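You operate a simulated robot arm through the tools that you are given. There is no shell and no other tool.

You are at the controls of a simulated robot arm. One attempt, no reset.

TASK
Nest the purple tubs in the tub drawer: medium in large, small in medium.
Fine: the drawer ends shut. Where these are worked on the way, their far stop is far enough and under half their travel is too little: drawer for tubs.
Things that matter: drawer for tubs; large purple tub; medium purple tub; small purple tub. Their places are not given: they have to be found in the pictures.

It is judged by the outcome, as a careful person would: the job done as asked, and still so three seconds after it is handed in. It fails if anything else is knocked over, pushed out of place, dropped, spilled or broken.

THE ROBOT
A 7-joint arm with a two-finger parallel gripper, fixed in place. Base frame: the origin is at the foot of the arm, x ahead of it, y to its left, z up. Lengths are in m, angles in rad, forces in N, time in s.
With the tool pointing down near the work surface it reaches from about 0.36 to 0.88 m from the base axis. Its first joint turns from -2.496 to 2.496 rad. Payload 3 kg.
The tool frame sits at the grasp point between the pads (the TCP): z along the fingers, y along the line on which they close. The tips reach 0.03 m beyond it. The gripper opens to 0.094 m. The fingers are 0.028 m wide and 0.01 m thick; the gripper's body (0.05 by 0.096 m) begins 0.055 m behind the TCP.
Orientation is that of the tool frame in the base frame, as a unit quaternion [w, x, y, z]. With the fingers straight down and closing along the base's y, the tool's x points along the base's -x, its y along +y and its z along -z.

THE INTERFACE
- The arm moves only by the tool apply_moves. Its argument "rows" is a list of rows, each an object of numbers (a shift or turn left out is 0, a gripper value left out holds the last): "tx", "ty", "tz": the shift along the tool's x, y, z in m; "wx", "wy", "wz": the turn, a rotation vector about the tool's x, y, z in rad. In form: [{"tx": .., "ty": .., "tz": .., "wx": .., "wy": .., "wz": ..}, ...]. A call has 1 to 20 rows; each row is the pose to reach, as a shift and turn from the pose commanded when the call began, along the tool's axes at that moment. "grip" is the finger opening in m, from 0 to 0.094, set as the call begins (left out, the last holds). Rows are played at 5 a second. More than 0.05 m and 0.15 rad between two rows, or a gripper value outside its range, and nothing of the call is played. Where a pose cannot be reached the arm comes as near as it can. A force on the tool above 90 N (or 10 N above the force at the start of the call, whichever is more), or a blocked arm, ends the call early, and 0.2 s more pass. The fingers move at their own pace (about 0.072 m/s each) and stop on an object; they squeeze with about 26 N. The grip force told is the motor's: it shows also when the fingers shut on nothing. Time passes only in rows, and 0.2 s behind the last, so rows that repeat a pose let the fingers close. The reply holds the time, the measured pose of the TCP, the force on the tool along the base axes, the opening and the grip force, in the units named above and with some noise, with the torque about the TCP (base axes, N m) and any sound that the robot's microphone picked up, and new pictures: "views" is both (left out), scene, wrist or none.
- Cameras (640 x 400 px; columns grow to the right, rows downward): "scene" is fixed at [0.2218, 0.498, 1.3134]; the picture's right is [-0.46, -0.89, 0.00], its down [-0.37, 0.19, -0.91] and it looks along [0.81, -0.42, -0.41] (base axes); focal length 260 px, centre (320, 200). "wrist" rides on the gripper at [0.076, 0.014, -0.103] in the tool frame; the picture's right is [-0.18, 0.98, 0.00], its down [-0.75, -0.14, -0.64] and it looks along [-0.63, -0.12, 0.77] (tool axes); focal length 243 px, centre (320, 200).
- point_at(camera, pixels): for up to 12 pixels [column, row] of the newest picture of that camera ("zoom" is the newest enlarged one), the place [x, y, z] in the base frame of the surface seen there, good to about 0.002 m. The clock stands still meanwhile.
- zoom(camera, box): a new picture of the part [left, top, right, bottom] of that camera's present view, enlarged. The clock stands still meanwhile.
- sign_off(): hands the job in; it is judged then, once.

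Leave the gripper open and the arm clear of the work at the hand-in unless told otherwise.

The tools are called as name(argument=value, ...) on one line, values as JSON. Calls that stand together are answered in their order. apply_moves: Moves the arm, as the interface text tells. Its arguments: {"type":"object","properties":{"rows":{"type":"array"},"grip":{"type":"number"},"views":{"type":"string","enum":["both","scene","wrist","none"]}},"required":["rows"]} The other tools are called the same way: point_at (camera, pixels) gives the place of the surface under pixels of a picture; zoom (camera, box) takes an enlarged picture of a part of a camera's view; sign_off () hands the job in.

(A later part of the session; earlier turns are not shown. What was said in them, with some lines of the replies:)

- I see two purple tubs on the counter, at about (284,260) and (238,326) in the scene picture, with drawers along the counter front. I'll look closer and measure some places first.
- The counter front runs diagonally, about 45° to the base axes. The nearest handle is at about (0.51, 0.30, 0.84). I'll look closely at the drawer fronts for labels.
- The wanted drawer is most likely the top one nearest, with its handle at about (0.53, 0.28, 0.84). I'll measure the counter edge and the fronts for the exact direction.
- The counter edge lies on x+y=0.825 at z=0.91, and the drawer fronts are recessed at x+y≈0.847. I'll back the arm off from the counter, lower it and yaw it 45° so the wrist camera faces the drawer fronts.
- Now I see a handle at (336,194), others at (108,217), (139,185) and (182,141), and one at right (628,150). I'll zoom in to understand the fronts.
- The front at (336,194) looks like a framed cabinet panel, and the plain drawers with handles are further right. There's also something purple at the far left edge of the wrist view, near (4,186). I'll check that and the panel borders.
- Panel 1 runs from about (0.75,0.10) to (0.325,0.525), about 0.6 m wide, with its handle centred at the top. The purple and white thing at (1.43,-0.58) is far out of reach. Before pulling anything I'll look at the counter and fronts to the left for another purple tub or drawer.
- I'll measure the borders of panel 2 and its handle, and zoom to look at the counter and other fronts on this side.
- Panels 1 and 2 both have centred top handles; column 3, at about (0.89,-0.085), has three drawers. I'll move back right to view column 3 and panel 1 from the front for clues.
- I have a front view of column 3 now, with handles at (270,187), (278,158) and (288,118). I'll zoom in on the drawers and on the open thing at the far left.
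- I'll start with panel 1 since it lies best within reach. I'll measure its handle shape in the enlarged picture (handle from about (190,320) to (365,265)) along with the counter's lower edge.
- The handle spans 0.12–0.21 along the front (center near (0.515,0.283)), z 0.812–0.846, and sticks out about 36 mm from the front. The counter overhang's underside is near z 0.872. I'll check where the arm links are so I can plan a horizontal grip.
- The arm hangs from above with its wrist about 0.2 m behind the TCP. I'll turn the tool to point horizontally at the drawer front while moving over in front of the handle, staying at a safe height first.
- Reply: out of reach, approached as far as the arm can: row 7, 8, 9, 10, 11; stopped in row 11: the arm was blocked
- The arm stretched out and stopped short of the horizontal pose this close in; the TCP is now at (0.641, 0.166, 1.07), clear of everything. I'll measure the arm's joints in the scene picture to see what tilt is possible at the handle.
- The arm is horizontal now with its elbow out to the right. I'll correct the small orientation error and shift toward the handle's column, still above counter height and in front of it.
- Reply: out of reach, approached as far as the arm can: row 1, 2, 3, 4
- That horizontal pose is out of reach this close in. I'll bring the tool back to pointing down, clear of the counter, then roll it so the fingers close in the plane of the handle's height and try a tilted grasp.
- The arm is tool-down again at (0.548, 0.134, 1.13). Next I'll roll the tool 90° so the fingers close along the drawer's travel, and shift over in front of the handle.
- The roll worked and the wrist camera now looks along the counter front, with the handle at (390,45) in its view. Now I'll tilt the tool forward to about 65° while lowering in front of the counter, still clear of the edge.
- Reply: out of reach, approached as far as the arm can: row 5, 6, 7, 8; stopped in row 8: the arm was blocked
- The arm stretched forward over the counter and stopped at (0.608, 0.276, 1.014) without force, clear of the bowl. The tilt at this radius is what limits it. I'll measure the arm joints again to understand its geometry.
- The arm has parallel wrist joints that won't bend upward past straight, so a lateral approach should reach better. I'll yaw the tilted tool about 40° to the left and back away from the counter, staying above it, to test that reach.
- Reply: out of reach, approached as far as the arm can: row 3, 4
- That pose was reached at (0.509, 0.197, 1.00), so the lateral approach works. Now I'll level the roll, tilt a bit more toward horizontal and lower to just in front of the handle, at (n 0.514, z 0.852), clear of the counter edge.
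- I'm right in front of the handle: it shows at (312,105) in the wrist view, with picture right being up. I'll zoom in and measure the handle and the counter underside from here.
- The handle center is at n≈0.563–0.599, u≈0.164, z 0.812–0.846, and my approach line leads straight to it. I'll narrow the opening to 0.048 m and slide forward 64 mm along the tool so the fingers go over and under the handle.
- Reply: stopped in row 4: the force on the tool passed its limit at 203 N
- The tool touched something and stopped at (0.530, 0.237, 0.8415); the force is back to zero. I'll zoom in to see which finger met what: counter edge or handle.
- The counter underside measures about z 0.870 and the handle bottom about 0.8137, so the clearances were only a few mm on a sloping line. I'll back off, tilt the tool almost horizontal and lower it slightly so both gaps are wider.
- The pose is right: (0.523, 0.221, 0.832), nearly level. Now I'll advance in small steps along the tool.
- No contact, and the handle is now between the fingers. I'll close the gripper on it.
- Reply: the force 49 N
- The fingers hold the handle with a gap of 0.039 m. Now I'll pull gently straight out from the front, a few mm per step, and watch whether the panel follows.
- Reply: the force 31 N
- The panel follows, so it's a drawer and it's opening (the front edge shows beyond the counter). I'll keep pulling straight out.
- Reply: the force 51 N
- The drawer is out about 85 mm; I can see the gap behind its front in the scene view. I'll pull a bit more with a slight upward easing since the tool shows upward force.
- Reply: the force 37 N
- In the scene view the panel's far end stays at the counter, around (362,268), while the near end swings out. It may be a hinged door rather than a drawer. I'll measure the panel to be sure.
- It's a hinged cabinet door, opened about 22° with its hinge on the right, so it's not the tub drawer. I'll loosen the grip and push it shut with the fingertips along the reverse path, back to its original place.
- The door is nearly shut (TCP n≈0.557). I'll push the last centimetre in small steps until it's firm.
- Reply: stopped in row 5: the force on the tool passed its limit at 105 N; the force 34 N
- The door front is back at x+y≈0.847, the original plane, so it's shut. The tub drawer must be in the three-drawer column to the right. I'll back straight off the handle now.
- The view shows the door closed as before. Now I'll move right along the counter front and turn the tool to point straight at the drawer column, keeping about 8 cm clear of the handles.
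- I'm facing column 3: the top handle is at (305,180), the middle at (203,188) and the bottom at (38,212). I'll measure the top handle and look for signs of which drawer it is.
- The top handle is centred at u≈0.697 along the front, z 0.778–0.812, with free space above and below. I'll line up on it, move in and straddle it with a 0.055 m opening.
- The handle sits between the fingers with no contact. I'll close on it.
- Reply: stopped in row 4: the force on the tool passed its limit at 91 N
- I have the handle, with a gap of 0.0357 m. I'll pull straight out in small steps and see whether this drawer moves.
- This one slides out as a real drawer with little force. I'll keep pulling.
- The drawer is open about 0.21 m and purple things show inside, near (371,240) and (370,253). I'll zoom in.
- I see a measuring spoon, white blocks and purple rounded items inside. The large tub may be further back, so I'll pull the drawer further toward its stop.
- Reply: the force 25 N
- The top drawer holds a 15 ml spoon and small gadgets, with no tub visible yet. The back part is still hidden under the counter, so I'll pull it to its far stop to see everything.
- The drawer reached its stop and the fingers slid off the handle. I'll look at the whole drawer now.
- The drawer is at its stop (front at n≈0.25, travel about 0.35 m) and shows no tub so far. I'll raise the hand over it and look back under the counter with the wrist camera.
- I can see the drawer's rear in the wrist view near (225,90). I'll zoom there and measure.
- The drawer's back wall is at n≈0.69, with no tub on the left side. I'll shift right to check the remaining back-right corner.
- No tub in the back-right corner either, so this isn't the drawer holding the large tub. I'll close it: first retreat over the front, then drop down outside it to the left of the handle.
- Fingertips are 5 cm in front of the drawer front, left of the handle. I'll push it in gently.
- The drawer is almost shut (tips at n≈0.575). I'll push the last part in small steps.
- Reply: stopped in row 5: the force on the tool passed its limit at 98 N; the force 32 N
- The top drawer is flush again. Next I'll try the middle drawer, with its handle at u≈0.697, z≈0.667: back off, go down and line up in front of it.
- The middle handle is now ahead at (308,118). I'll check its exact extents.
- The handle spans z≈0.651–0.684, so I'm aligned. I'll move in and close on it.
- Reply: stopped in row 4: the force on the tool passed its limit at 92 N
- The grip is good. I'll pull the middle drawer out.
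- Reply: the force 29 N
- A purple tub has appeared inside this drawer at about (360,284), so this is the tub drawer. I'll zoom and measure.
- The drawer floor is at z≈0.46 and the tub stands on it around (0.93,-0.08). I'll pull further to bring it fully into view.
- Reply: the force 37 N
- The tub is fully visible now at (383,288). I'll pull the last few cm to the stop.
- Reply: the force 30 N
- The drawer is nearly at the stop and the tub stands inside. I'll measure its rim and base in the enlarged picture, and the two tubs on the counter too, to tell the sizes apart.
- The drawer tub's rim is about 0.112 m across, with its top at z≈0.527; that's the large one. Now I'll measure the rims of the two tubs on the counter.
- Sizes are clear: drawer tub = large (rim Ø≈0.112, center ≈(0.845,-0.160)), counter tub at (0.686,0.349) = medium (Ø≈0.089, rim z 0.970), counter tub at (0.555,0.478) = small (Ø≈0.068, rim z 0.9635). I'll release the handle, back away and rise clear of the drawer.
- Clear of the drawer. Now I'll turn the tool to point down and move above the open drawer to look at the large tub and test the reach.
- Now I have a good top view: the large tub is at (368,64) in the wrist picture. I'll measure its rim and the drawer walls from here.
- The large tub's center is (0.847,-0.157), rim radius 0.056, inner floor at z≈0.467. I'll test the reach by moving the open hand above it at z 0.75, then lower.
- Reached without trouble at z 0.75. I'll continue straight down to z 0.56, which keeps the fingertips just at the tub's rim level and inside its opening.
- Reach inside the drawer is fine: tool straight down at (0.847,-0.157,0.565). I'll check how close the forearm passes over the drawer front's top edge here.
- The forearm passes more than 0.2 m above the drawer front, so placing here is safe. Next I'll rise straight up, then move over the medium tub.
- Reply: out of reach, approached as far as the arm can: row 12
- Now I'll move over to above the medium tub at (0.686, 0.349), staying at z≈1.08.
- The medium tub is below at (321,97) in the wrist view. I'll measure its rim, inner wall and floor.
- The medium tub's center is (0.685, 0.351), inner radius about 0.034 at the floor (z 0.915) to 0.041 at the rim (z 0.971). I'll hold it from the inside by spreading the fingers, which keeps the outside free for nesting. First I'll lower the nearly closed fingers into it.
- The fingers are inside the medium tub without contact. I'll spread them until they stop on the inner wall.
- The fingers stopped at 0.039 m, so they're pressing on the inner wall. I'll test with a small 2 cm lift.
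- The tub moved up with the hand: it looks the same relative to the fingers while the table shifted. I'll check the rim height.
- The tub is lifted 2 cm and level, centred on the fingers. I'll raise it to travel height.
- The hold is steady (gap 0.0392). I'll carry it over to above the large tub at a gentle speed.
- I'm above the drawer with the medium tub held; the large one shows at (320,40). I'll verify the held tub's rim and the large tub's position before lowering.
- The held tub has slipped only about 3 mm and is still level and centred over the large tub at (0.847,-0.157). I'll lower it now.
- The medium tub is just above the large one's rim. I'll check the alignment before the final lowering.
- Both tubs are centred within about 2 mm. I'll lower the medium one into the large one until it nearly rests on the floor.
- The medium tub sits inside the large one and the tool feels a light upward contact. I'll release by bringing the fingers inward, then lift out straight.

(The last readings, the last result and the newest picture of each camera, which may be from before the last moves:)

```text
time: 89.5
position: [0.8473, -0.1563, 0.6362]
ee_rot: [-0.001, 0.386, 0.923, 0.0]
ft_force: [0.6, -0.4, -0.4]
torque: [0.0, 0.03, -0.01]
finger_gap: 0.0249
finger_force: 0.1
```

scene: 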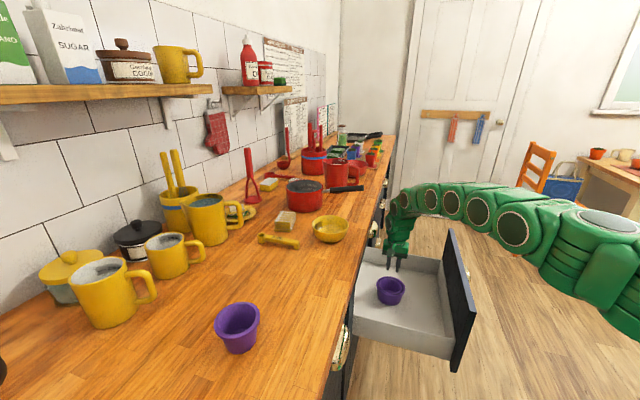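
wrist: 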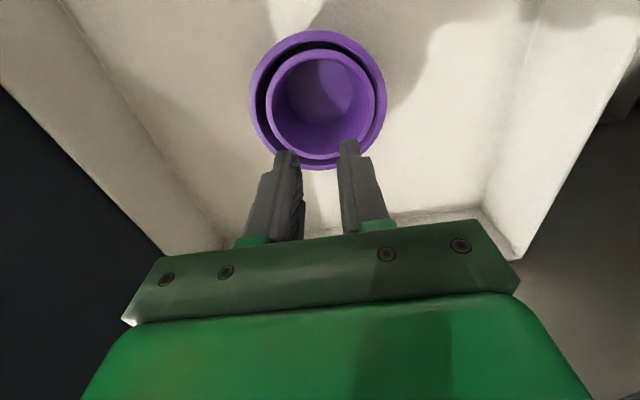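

The medium tub is nested well. I'll measure its present rim position and inner floor so I can place the small one.

point_at(camera="wrist", pixels=[[269, 102], [373, 97], [322, 50], [320, 157], [284, 66], [358, 64], [284, 138], [360, 135], [322, 95], [300, 85], [345, 85], [318, 33]])

zoom(camera="wrist", box=[230, 20, 410, 190])

```text
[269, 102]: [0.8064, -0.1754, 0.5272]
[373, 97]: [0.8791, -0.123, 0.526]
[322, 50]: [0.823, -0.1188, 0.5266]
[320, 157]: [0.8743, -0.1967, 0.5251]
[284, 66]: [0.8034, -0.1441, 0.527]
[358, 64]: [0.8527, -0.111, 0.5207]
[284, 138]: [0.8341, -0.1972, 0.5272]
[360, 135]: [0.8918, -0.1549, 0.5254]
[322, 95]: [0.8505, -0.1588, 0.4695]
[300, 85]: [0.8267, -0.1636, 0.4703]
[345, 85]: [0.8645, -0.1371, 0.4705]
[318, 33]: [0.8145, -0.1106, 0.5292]
```

```text
2.35 times, centred on (320, 105) of wrist
```

zoom: 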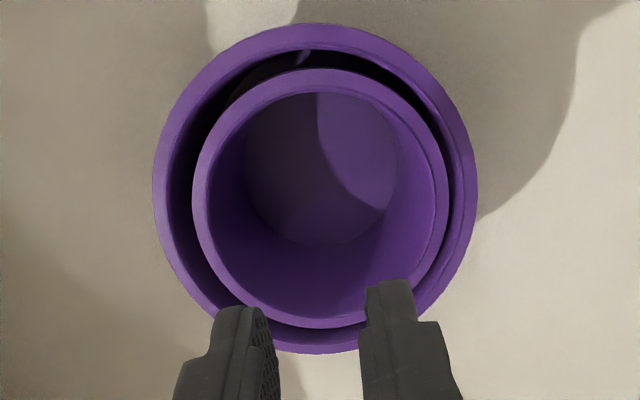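

Nesting confirmed: medium rim z≈0.526, center (0.848,-0.158), inner floor z≈0.470. Now I'll rise and go fetch the small tub.

apply_moves(rows=[{"tz": -0.043}, {"tz": -0.086}, {"tz": -0.129}, {"tz": -0.172}, {"tz": -0.215}, {"tz": -0.258}, {"tz": -0.301}, {"tz": -0.344}, {"tz": -0.387}, {"tz": -0.425}], views="none")

```text
time: 91.7
position: [0.8487, -0.1576, 1.0615]
ee_rot: [0.0, 0.386, 0.922, 0.0]
ft_force: [0.8, -0.2, 0.3]
torque: [-0.01, 0.0, -0.01]
finger_gap: 0.0249
finger_force: 0.0
```

Now across to above the small tub at (0.555, 0.478).

apply_moves(rows=[{"tx": 0.0411, "ty": 0.0148}, {"tx": 0.0822, "ty": 0.0297}, {"tx": 0.1233, "ty": 0.0445}, {"tx": 0.1644, "ty": 0.0593}, {"tx": 0.2055, "ty": 0.0741}, {"tx": 0.2466, "ty": 0.089}, {"tx": 0.2877, "ty": 0.1038}, {"tx": 0.3289, "ty": 0.1186}, {"tx": 0.37, "ty": 0.1334}, {"tx": 0.4111, "ty": 0.1483}, {"tx": 0.4522, "ty": 0.1631}, {"tx": 0.4933, "ty": 0.1779}, {"tx": 0.5344, "ty": 0.1927}, {"tx": 0.5755, "ty": 0.2076}, {"tx": 0.6166, "ty": 0.2224}, {"tx": 0.6577, "ty": 0.2372}], grip=0.012, views="both")

```text
time: 95.1
position: [0.555, 0.477, 1.0625]
ee_rot: [-0.002, 0.386, 0.922, 0.0]
ft_force: [0.1, -0.5, 0.1]
torque: [0.0, 0.06, -0.01]
finger_gap: 0.0122
finger_force: 0.1
```

scene: 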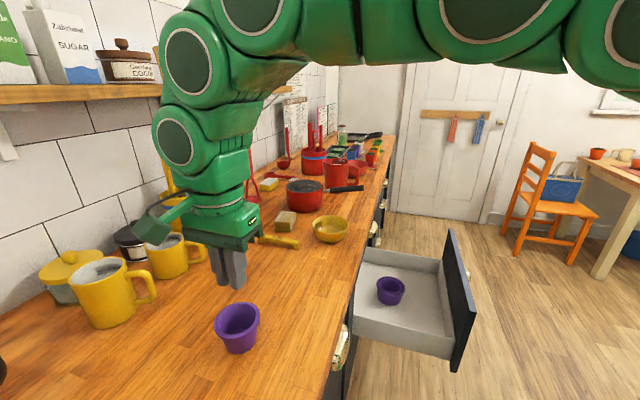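
wrist: 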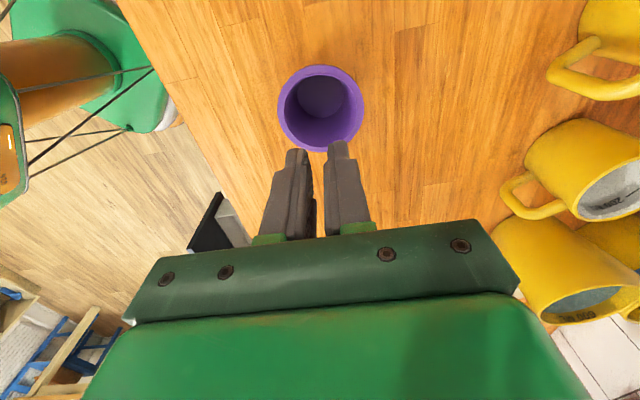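

The small tub is below at (320,108) in the wrist view. I'll measure its rim and inside.

point_at(camera="wrist", pixels=[[280, 108], [361, 105], [320, 67], [292, 78], [349, 78], [290, 136], [318, 149], [352, 133]])

point_at(camera="wrist", pixels=[[320, 96], [303, 96], [338, 96], [320, 80], [320, 112], [320, 125], [320, 138], [292, 105], [348, 103], [298, 96], [344, 96], [320, 74]])

zoom(camera="wrist", box=[260, 50, 380, 170])

```text
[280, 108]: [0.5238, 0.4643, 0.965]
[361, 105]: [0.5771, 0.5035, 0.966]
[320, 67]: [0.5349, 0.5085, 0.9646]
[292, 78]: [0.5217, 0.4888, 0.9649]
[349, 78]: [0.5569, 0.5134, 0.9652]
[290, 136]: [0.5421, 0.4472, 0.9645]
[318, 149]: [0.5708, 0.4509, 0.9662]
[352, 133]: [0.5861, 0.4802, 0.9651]
```

```text
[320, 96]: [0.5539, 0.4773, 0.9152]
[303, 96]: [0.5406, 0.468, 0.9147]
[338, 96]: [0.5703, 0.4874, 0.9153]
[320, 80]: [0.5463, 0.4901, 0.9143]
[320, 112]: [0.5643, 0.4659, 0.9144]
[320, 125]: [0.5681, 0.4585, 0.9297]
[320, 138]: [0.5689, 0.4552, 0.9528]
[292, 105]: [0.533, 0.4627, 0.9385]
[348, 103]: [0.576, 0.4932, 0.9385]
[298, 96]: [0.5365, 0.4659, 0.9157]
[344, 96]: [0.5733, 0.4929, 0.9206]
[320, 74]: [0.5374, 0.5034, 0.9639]
```

```text
3.33 times, centred on (320, 110) of wrist
```

zoom: 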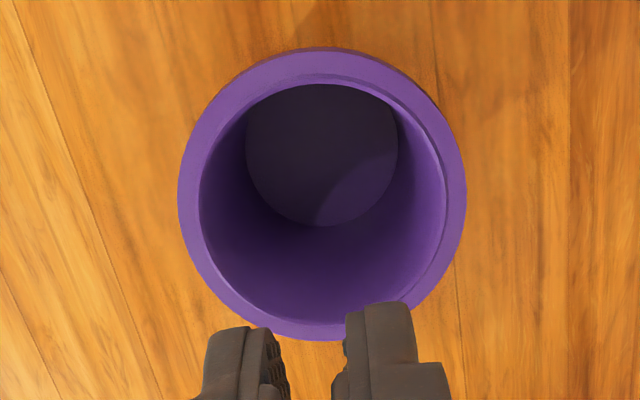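

The small tub's center is (0.553, 0.4795), rim z 0.965, inner radius about 0.024–0.030. I'll lower the nearly closed fingers into it.

apply_moves(rows=[{"tx": 0.0032, "ty": 0.0003, "tz": 0.0}, {"tx": 0.0032, "ty": 0.0003, "tz": 0.03}, {"tx": 0.0032, "ty": 0.0003, "tz": 0.055}, {"tx": 0.0032, "ty": 0.0003, "tz": 0.075}, {"tx": 0.0032, "ty": 0.0003, "tz": 0.092}, {"tx": 0.0032, "ty": 0.0003, "tz": 0.103}, {"tx": 0.0032, "ty": 0.0003, "tz": 0.103}], grip=0.005, views="both")

```text
time: 96.7
position: [0.5526, 0.481, 0.9598]
ee_rot: [0.0, 0.386, 0.922, 0.0]
ft_force: [0.7, -0.1, -0.7]
torque: [-0.03, 0.01, -0.03]
finger_gap: 0.0052
finger_force: 0.0
```

scene: 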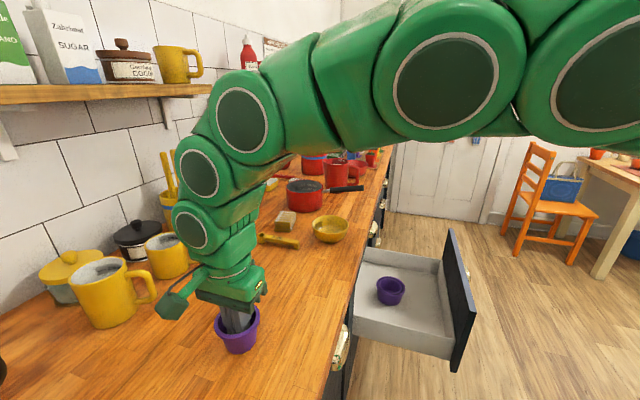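
wrist: 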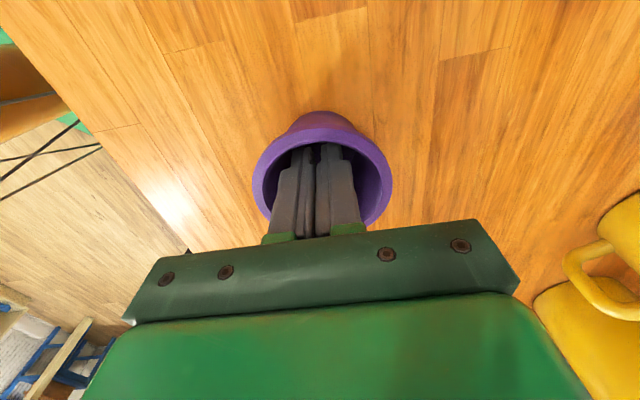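

The fingers are inside without contact. I'll spread them to hold the small tub and do a short test lift.

apply_moves(rows=[{"tz": 0.0}, {"tz": 0.0}, {"tz": 0.0}, {"tz": -0.005}, {"tz": -0.01}, {"tz": -0.015}, {"tz": -0.02}, {"tz": -0.02}], grip=0.094, views="both")

point_at(camera="wrist", pixels=[[320, 132], [258, 175], [386, 170], [275, 148], [368, 143], [320, 122]])

```text
time: 98.5
position: [0.5521, 0.4815, 0.9801]
ee_rot: [0.0, 0.386, 0.923, -0.001]
ft_force: [0.4, -0.7, -0.1]
torque: [0.03, 0.0, -0.03]
finger_gap: 0.0166
finger_force: 0.0
```

scene: 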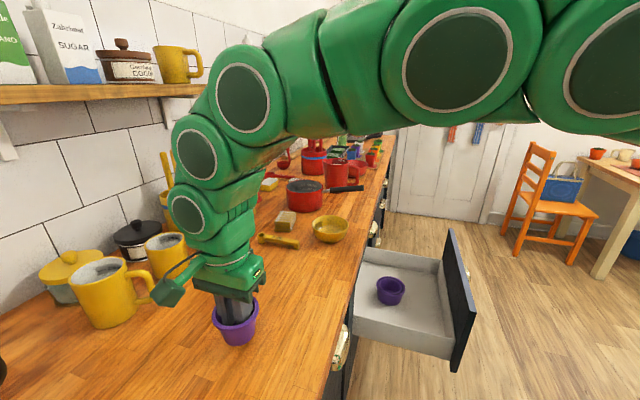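
wrist: 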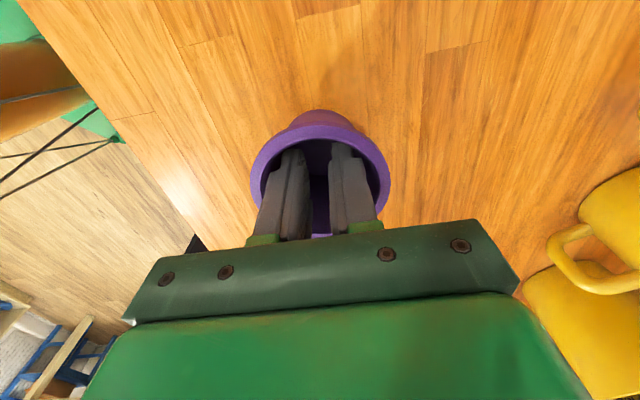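

```text
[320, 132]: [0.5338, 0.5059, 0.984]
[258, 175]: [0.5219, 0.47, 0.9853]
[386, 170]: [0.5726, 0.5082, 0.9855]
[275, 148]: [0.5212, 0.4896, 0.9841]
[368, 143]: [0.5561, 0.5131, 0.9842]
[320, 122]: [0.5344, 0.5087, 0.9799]
```

The small tub rose with the hand (rim z 0.985, level). I'll raise it to travel height and check it again.

apply_moves(rows=[{"tz": -0.02}, {"tz": -0.04}, {"tz": -0.06}, {"tz": -0.08}, {"tz": -0.08}], grip=0.094, views="wrist")

point_at(camera="wrist", pixels=[[320, 132], [258, 175], [386, 170], [275, 148], [368, 143]])

```text
time: 99.7
position: [0.5524, 0.482, 1.0607]
ee_rot: [0.001, 0.386, 0.922, 0.0]
ft_force: [0.4, -0.2, 0.7]
torque: [-0.05, 0.01, -0.01]
finger_gap: 0.0168
finger_force: 0.1
```

wrist: 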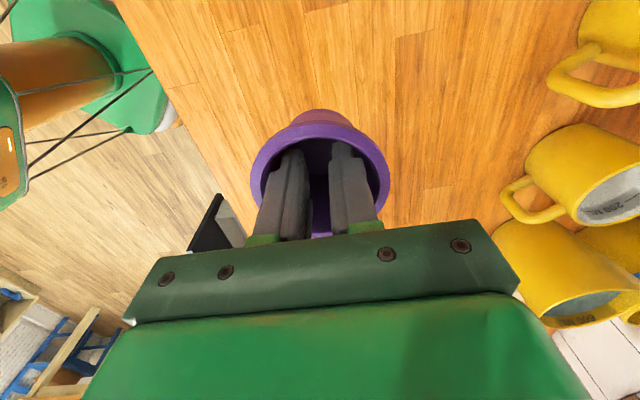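

```text
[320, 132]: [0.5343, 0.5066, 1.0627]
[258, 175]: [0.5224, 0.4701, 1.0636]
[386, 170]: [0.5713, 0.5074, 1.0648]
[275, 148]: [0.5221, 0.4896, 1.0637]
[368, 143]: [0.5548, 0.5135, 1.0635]
```

It holds with a slight creep of 1–2 mm. I'll carry it directly to above the nested tubs.

apply_moves(rows=[{"tx": -0.0414, "ty": -0.0149}, {"tx": -0.0828, "ty": -0.0299}, {"tx": -0.1242, "ty": -0.0448}, {"tx": -0.1656, "ty": -0.0597}, {"tx": -0.207, "ty": -0.0747}, {"tx": -0.2484, "ty": -0.0896}, {"tx": -0.2898, "ty": -0.1045}, {"tx": -0.3312, "ty": -0.1194}, {"tx": -0.3725, "ty": -0.1344}, {"tx": -0.4139, "ty": -0.1493}, {"tx": -0.4553, "ty": -0.1642}, {"tx": -0.4967, "ty": -0.1792}, {"tx": -0.5381, "ty": -0.1941}, {"tx": -0.5795, "ty": -0.209}, {"tx": -0.6209, "ty": -0.224}, {"tx": -0.6623, "ty": -0.2389, "tz": 0.005}], grip=0.094, views="both")

point_at(camera="wrist", pixels=[[320, 132], [258, 175], [386, 170], [275, 148], [368, 143]])

```text
time: 103.1
position: [0.8477, -0.1594, 1.0537]
ee_rot: [0.0, 0.386, 0.923, 0.001]
ft_force: [0.1, 1.3, -0.3]
torque: [-0.01, 0.0, 0.02]
finger_gap: 0.0178
finger_force: 0.0
```

scene: 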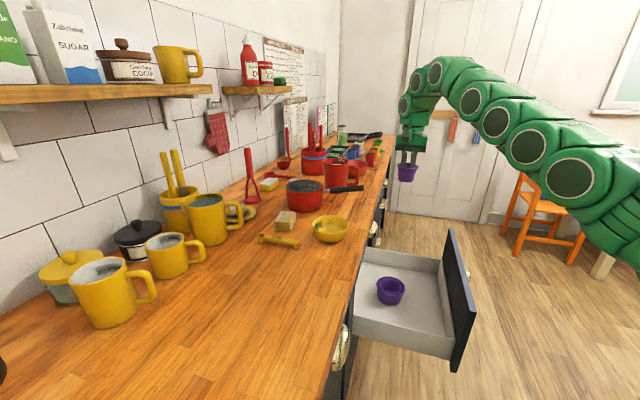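
wrist: 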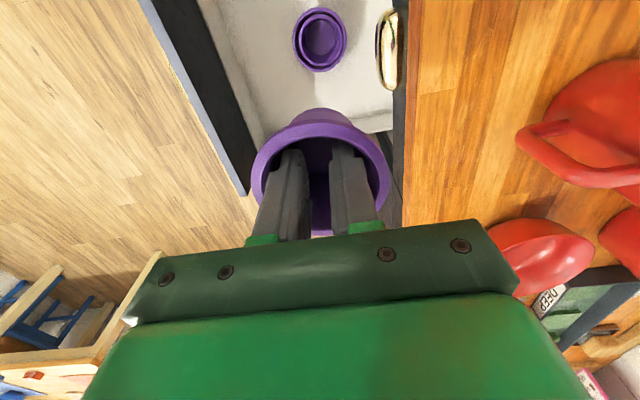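

```text
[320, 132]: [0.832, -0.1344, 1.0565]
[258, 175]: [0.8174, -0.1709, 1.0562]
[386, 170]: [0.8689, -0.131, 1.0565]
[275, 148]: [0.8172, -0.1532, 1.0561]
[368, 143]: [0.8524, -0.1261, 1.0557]
```

The small tub is held level above the nest, which shows at (320,40). I'll lower it to just above the medium tub's rim.

apply_moves(rows=[{"tx": 0.0018, "ty": 0.0004, "tz": 0.035}, {"tx": 0.0018, "ty": 0.0004, "tz": 0.07}, {"tx": 0.0018, "ty": 0.0004, "tz": 0.105}, {"tx": 0.0018, "ty": 0.0004, "tz": 0.14}, {"tx": 0.0018, "ty": 0.0004, "tz": 0.175}, {"tx": 0.0018, "ty": 0.0004, "tz": 0.21}, {"tx": 0.0018, "ty": 0.0004, "tz": 0.245}, {"tx": 0.0018, "ty": 0.0004, "tz": 0.28}, {"tx": 0.0018, "ty": 0.0004, "tz": 0.315}, {"tx": 0.0018, "ty": 0.0004, "tz": 0.35}, {"tx": 0.0018, "ty": 0.0004, "tz": 0.385}, {"tx": 0.0018, "ty": 0.0004, "tz": 0.415}, {"tx": 0.0018, "ty": 0.0004, "tz": 0.44}, {"tx": 0.0018, "ty": 0.0004, "tz": 0.457}], grip=0.094, views="wrist")

point_at(camera="wrist", pixels=[[320, 134], [258, 177], [386, 172], [275, 150], [368, 145], [320, 75], [250, 115], [385, 108], [270, 85], [365, 80]])

```text
time: 106.1
position: [0.8489, -0.1568, 0.5964]
ee_rot: [0.0, 0.386, 0.923, 0.001]
ft_force: [-0.4, -1.1, 0.6]
torque: [-0.04, 0.0, 0.0]
finger_gap: 0.0211
finger_force: 0.0
```

wrist: 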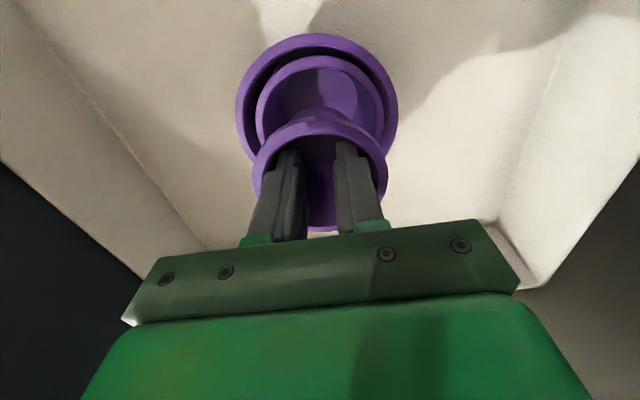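

```text
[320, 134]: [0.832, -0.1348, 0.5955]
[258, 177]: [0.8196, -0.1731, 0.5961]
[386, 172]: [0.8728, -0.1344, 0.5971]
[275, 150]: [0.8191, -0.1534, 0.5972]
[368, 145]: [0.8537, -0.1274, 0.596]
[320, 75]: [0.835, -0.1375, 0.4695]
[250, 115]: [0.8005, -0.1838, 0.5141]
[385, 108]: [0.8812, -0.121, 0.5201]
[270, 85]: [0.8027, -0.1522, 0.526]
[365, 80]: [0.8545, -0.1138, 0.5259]
```

The small tub is right above the medium one's opening, offset only about 3 mm. I'll correct that and lower it in.

apply_moves(rows=[{"tx": 0.002, "tz": 0.02}, {"tx": 0.0028, "tz": 0.04}, {"tx": 0.0028, "tz": 0.055}, {"tx": 0.0028, "tz": 0.065}, {"tx": 0.0028, "tz": 0.071}, {"tx": 0.0028, "tz": 0.073}], grip=0.094, views="both")

```text
time: 107.5
position: [0.8456, -0.155, 0.5255]
ee_rot: [0.0, 0.386, 0.922, 0.0]
ft_force: [-2.2, -0.8, 11.5]
torque: [0.02, 0.05, 0.0]
finger_gap: 0.0215
finger_force: 0.1
```

scene: 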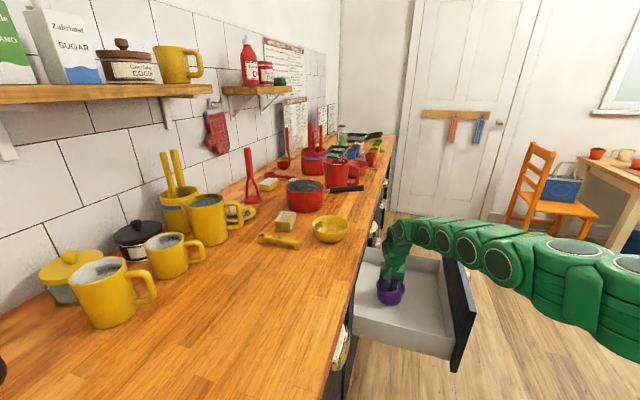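
wrist: 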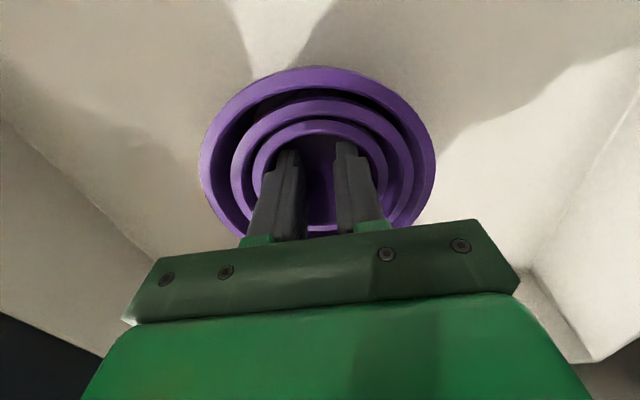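

All three are nested concentrically, with light contact felt (11.5 N up). I'll release by bringing the fingers together and lift straight out.

apply_moves(rows=[{"tz": -0.001}, {"tz": -0.001}, {"tz": -0.001}, {"tz": -0.02}, {"tz": -0.045}, {"tz": -0.08}, {"tz": -0.12}], grip=0.003, views="both")

zoom(camera="wrist", box=[230, 20, 410, 190])

```text
time: 109.1
position: [0.8451, -0.1561, 0.6434]
ee_rot: [-0.001, 0.387, 0.922, 0.0]
ft_force: [-0.2, -0.3, 0.4]
torque: [-0.04, 0.03, 0.01]
finger_gap: 0.0031
finger_force: 0.1
```

scene: 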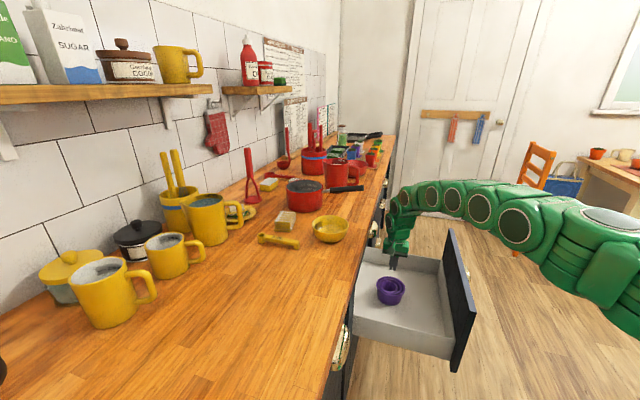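
wrist: 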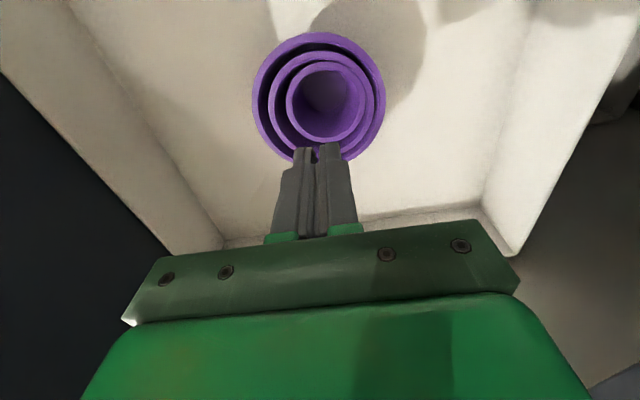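

```text
2.35 times, centred on (320, 105) of wrist
```

zoom: 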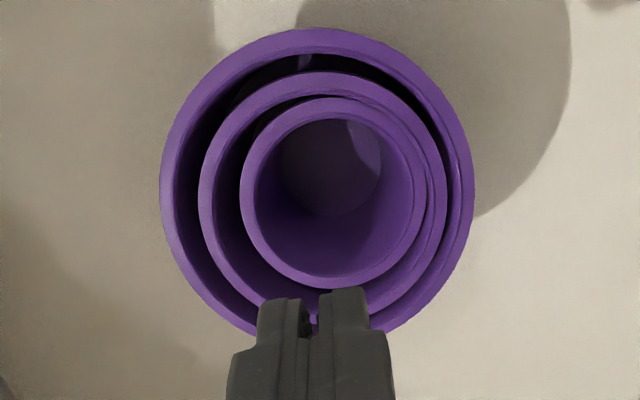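

All three nest. I'll check that the rims are level and seated.

point_at(camera="zoom", pixels=[[245, 190], [425, 180], [335, 105], [340, 280], [270, 130], [400, 130], [330, 165], [205, 200], [440, 190], [320, 80], [320, 40], [165, 180]])

```text
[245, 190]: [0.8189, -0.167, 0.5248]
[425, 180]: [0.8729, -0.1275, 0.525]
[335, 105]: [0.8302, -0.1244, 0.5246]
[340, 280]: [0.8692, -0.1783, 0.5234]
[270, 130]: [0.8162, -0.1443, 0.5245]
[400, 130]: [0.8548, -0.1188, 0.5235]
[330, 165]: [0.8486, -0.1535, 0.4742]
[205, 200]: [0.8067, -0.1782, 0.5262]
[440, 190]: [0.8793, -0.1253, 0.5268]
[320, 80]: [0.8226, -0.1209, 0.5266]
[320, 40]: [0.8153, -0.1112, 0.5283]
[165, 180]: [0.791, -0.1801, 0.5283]
```

All seated and level: rims at 0.5283 / 0.5266 / 0.5245. Now I'll rise out of the drawer to close it.

apply_moves(rows=[{"tz": -0.043}, {"tz": -0.086}, {"tz": -0.129}, {"tz": -0.172}, {"tz": -0.215}, {"tz": -0.258}, {"tz": -0.3}, {"tz": -0.337}, {"ty": -0.04, "tz": -0.337}, {"ty": -0.085, "tz": -0.337}], grip=0.0, views="none")

```text
time: 111.3
position: [0.7852, -0.2152, 0.9804]
ee_rot: [0.0, 0.385, 0.923, 0.0]
ft_force: [0.3, 0.5, -0.3]
torque: [-0.01, 0.03, -0.01]
finger_gap: 0.0
finger_force: 26.3
```

Now I'll turn the tool horizontal and retreat to in front of the drawer, left of its handle, staying high.

apply_moves(rows=[{"tx": 0.0089, "ty": -0.0248, "tz": -0.0018, "wx": -0.1354}, {"tx": 0.0177, "ty": -0.0496, "tz": -0.0036, "wx": -0.2707}, {"tx": 0.0266, "ty": -0.0745, "tz": -0.0055, "wx": -0.4061}, {"tx": 0.0354, "ty": -0.0993, "tz": -0.0073, "wx": -0.5415}, {"tx": 0.0443, "ty": -0.1241, "tz": -0.0091, "wx": -0.6768}, {"tx": 0.0531, "ty": -0.1489, "tz": -0.0109, "wx": -0.8122}, {"tx": 0.062, "ty": -0.1737, "tz": -0.0127, "wx": -0.9476}, {"tx": 0.0708, "ty": -0.1985, "tz": -0.0145, "wx": -1.0829}, {"tx": 0.0797, "ty": -0.2234, "tz": -0.0164, "wx": -1.2183}, {"tx": 0.0885, "ty": -0.2482, "tz": -0.0182, "wx": -1.3537}, {"tx": 0.0974, "ty": -0.273, "tz": -0.02, "wx": -1.489}], views="both")

```text
time: 113.7
position: [0.5231, -0.3379, 1.0017]
ee_rot: [0.262, 0.283, 0.677, 0.626]
ft_force: [0.3, 0.1, -0.6]
torque: [-0.01, -0.01, -0.04]
finger_gap: 0.0002
finger_force: 26.5
```

scene: 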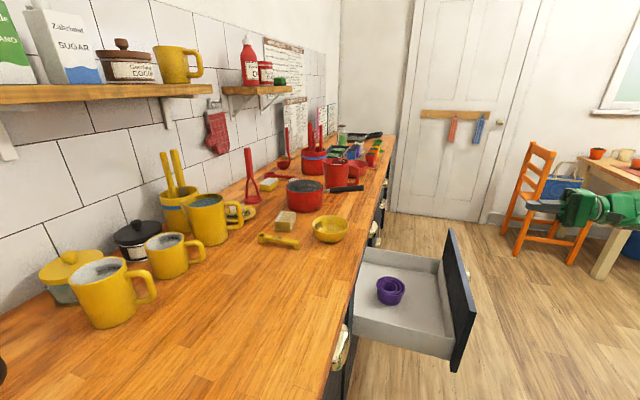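
wrist: 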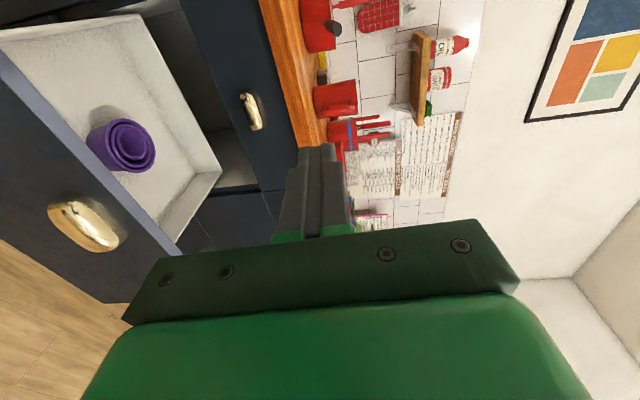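

I see the nest in the drawer and the front with its handle. I'll measure the front's present plane and go down in front of it.

point_at(camera="wrist", pixels=[[30, 130], [80, 270], [150, 240], [120, 220], [82, 225], [60, 130]])

apply_moves(rows=[{"ty": -0.0424, "tz": 0.0033}, {"ty": -0.0848, "tz": 0.0065}, {"ty": -0.1271, "tz": 0.0098}, {"ty": -0.1695, "tz": 0.013}, {"ty": -0.2119, "tz": 0.0163}, {"ty": -0.2543, "tz": 0.0195}, {"ty": -0.2966, "tz": 0.0228}, {"ty": -0.339, "tz": 0.026}], grip=0.0, views="both")

```text
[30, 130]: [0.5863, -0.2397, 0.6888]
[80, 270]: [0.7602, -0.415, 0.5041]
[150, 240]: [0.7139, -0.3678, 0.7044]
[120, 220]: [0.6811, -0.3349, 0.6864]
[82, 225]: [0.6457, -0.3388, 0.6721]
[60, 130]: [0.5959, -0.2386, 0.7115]
```

```text
time: 115.5
position: [0.5212, -0.3398, 0.6603]
ee_rot: [0.262, 0.284, 0.678, 0.625]
ft_force: [0.5, -1.6, -1.0]
torque: [0.0, -0.02, -0.03]
finger_gap: 0.0001
finger_force: 25.7
```

scene: 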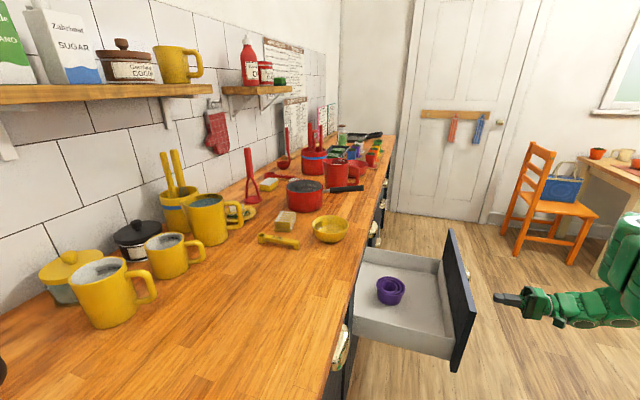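
wrist: 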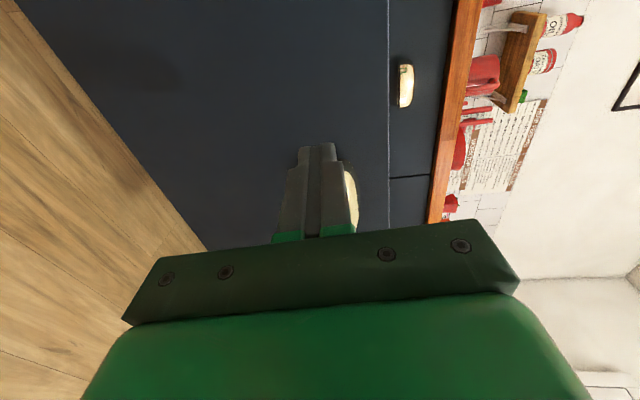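

Fingertips are about 9 cm in front of the drawer front, left of the handle. I'll push the drawer in gently.

apply_moves(rows=[{"tx": 0.0002, "ty": 0.0024, "tz": 0.0299}, {"tx": 0.0005, "ty": 0.0047, "tz": 0.0598}, {"tx": 0.0006, "ty": 0.0061, "tz": 0.0777}, {"tx": 0.0007, "ty": 0.007, "tz": 0.0886}, {"tx": 0.0008, "ty": 0.008, "tz": 0.1016}, {"tx": 0.0009, "ty": 0.0092, "tz": 0.1165}, {"tx": 0.001, "ty": 0.0105, "tz": 0.1335}, {"tx": 0.0011, "ty": 0.0119, "tz": 0.1514}, {"tx": 0.0013, "ty": 0.0134, "tz": 0.1703}, {"tx": 0.0014, "ty": 0.0148, "tz": 0.1882}, {"tx": 0.0016, "ty": 0.0163, "tz": 0.2072}, {"tx": 0.0017, "ty": 0.0178, "tz": 0.2261}, {"tx": 0.0019, "ty": 0.0193, "tz": 0.245}, {"tx": 0.002, "ty": 0.0208, "tz": 0.2639}, {"tx": 0.0022, "ty": 0.0223, "tz": 0.2829}, {"tx": 0.0023, "ty": 0.0238, "tz": 0.3018}, {"tx": 0.0024, "ty": 0.0253, "tz": 0.3207}, {"tx": 0.0026, "ty": 0.0268, "tz": 0.3396}, {"tx": 0.0027, "ty": 0.0281, "tz": 0.3566}, {"tx": 0.0028, "ty": 0.0293, "tz": 0.3715}], grip=0.0, views="both")

```text
time: 119.7
position: [0.7838, -0.0751, 0.6601]
ee_rot: [0.262, 0.284, 0.678, 0.626]
ft_force: [-0.1, -0.4, 0.4]
torque: [0.01, 0.0, -0.01]
finger_gap: 0.0001
finger_force: 26.2
```

scene: 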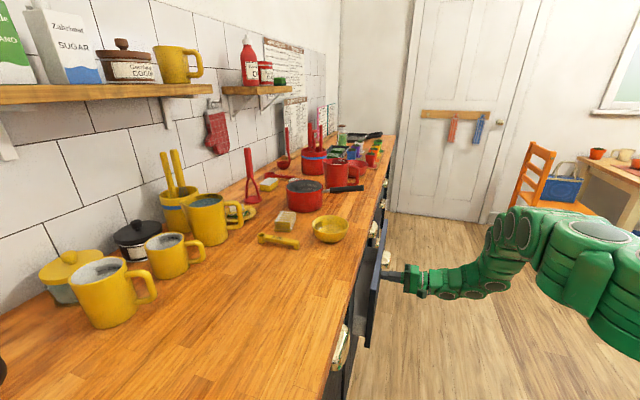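
wrist: 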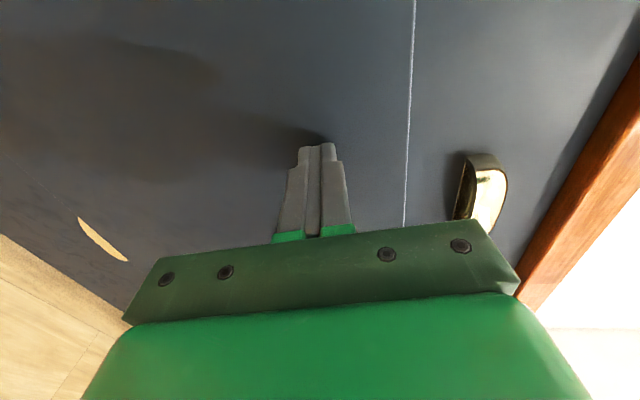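

The drawer has about 7 cm to go. I'll push the rest slowly until it's firmly shut.

apply_moves(rows=[{"tx": 0.0001, "ty": 0.0009, "tz": 0.012}, {"tx": 0.0002, "ty": 0.0019, "tz": 0.024}, {"tx": 0.0003, "ty": 0.0028, "tz": 0.036}, {"tx": 0.0004, "ty": 0.0036, "tz": 0.046}, {"tx": 0.0004, "ty": 0.0043, "tz": 0.054}, {"tx": 0.0005, "ty": 0.0048, "tz": 0.061}, {"tx": 0.0005, "ty": 0.0053, "tz": 0.067}, {"tx": 0.0005, "ty": 0.0056, "tz": 0.071}, {"tx": 0.0005, "ty": 0.0058, "tz": 0.074}], grip=0.0, views="both")

point_at(camera="wrist", pixels=[[200, 60], [300, 100], [150, 100], [250, 160], [480, 60], [520, 120], [380, 60], [440, 40]])

```text
time: 121.6
position: [0.832, -0.0266, 0.658]
ee_rot: [0.262, 0.286, 0.676, 0.626]
ft_force: [-25.8, -6.3, 14.8]
torque: [0.41, -0.44, 0.64]
finger_gap: 0.0
finger_force: 25.5
stopped in row 9: the force on the tool passed its limit at 107 N (the readings are from after the stop); the commanded pose is now the measured one
```

scene: 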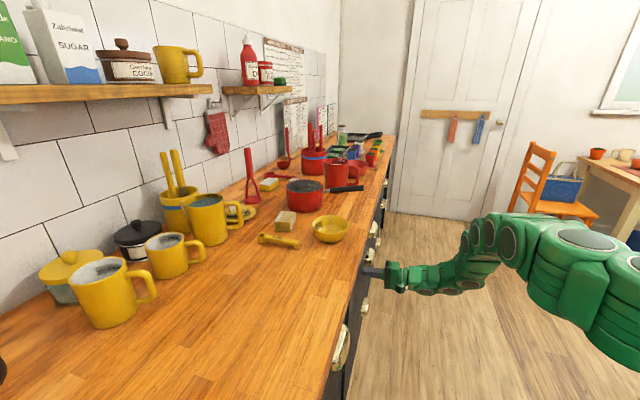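
wrist: 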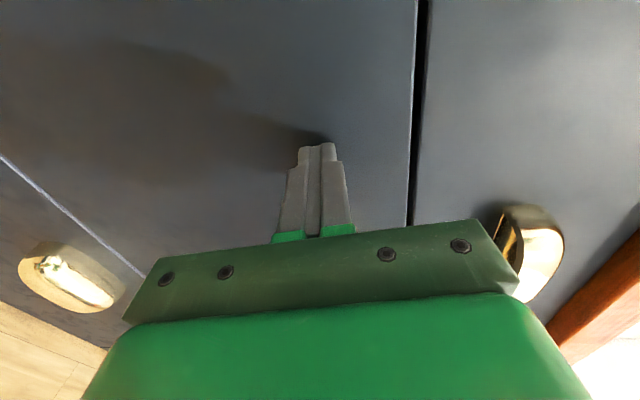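

```text
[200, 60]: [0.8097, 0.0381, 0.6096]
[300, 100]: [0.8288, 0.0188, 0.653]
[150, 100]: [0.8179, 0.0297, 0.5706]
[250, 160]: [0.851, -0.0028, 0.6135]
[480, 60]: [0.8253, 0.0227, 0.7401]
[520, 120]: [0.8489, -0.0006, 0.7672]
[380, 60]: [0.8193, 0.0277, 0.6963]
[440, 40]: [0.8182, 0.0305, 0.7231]
```

The drawer front is flush with its neighbours (x+y≈0.848), so it's shut. I'll back the arm away, open the gripper and rise clear.

apply_moves(rows=[{"tz": -0.04}, {"tz": -0.085}, {"tz": -0.13}, {"tz": -0.175}, {"ty": 0.045, "tz": -0.18}, {"ty": 0.09, "tz": -0.184}, {"ty": 0.135, "tz": -0.187}, {"ty": 0.18, "tz": -0.19}, {"ty": 0.225, "tz": -0.194}, {"ty": 0.27, "tz": -0.197}, {"ty": 0.315, "tz": -0.2}, {"ty": 0.36, "tz": -0.204}, {"ty": 0.4, "tz": -0.207}], grip=0.09, views="both")

zoom(camera="scene", box=[300, 180, 440, 400])

zoom(camera="wrist", box=[0, 0, 400, 280])

```text
time: 124.4
position: [0.7088, -0.1512, 1.0742]
ee_rot: [0.261, 0.285, 0.677, 0.626]
ft_force: [-1.5, 0.8, -0.5]
torque: [0.02, 0.01, -0.01]
finger_gap: 0.0902
finger_force: 0.0
```

scene: 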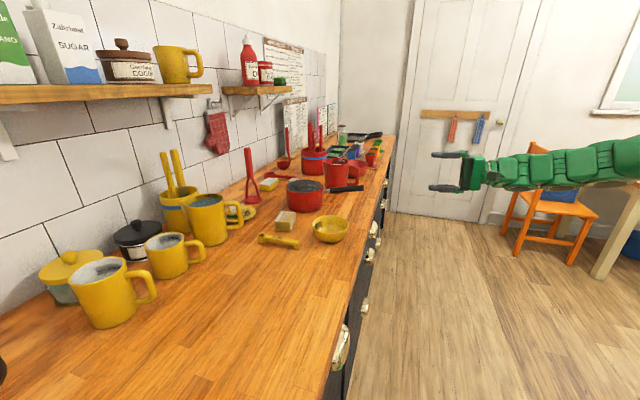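
wrist: 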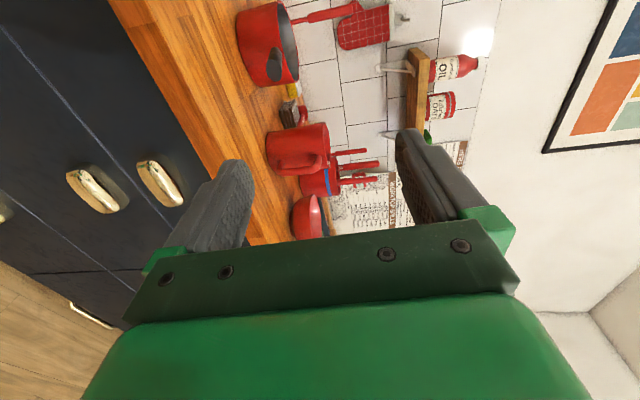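

```text
1.82 times, centred on (370, 290) of scene
```

zoom: 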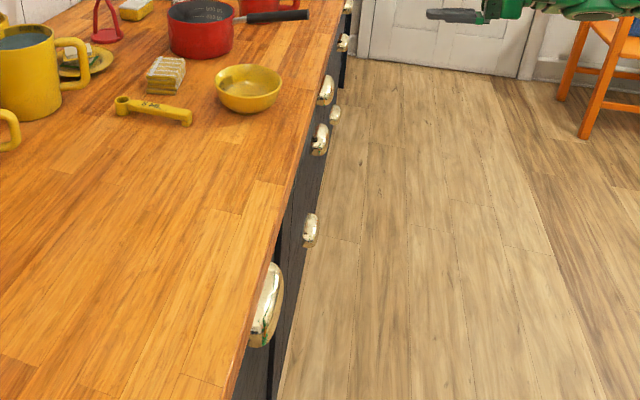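

```text
1.43 times, centred on (200, 140) of wrist
```

zoom: 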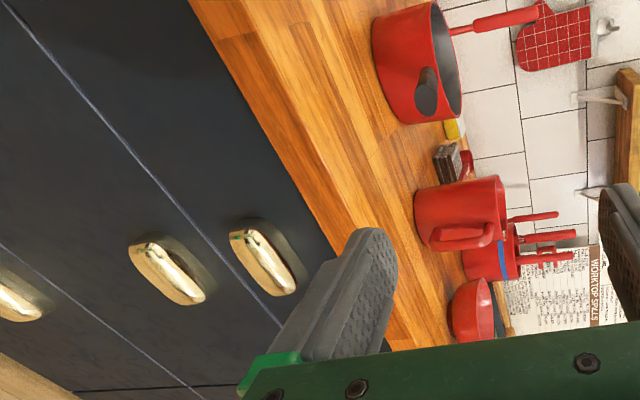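

Everything looks shut and the counter things stand where they were. One last check of the fronts' planes before handing in.

point_at(camera="wrist", pixels=[[60, 60], [120, 120], [40, 120], [20, 80], [110, 60], [20, 160], [150, 150], [70, 150]])

point_at(camera="scene", pixels=[[342, 345], [345, 330], [337, 365], [370, 255], [365, 305], [375, 228]])

```text
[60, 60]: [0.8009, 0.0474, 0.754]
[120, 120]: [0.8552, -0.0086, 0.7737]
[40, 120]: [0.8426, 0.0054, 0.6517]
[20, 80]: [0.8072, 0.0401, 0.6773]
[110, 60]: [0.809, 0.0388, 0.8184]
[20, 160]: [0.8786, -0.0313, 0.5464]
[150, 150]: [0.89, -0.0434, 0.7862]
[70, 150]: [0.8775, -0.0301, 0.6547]
```

```text
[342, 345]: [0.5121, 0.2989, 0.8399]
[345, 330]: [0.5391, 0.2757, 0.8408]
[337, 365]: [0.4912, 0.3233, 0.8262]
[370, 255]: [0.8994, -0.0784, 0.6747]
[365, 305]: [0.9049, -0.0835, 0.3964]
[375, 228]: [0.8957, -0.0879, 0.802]
```

All fronts are on the original plane and the handles read the same places as at the start. The tubs are nested in the shut drawer, the gripper is open and the arm is clear, so I'm handing in.

sign_off()

```text
The job is handed in.
```

The three purple tubs are nested in the tub drawer, small in medium and medium in large, and the drawer is shut. Before closing it, I measured the rims at 0.528, 0.527 and 0.525 m, all level and seated. After closing, the drawer front lined up with its neighbours and the handle was back where it started.

- **Which drawer:** the tub drawer is the middle one of the three-drawer column to the right. It already held the large tub.
- **What else I opened:** while looking for it I opened the cabinet door under the two counter tubs by about 22°, and the top drawer to its stop. Both are shut again and measured flush. The small gadgets in the top drawer may have slid a little; I did not check them after closing it.
- **Contacts:** on the way to the door handle a fingertip knocked the handle or the counter edge hard (203 N) and I backed off. When the top drawer reached its stop, the fingers slid off its handle. I saw no damage from either.
- **Drawer travel:** the tub drawer came out about 0.35 m, at or near its far stop.

The gripper is open and the arm is clear of the work.
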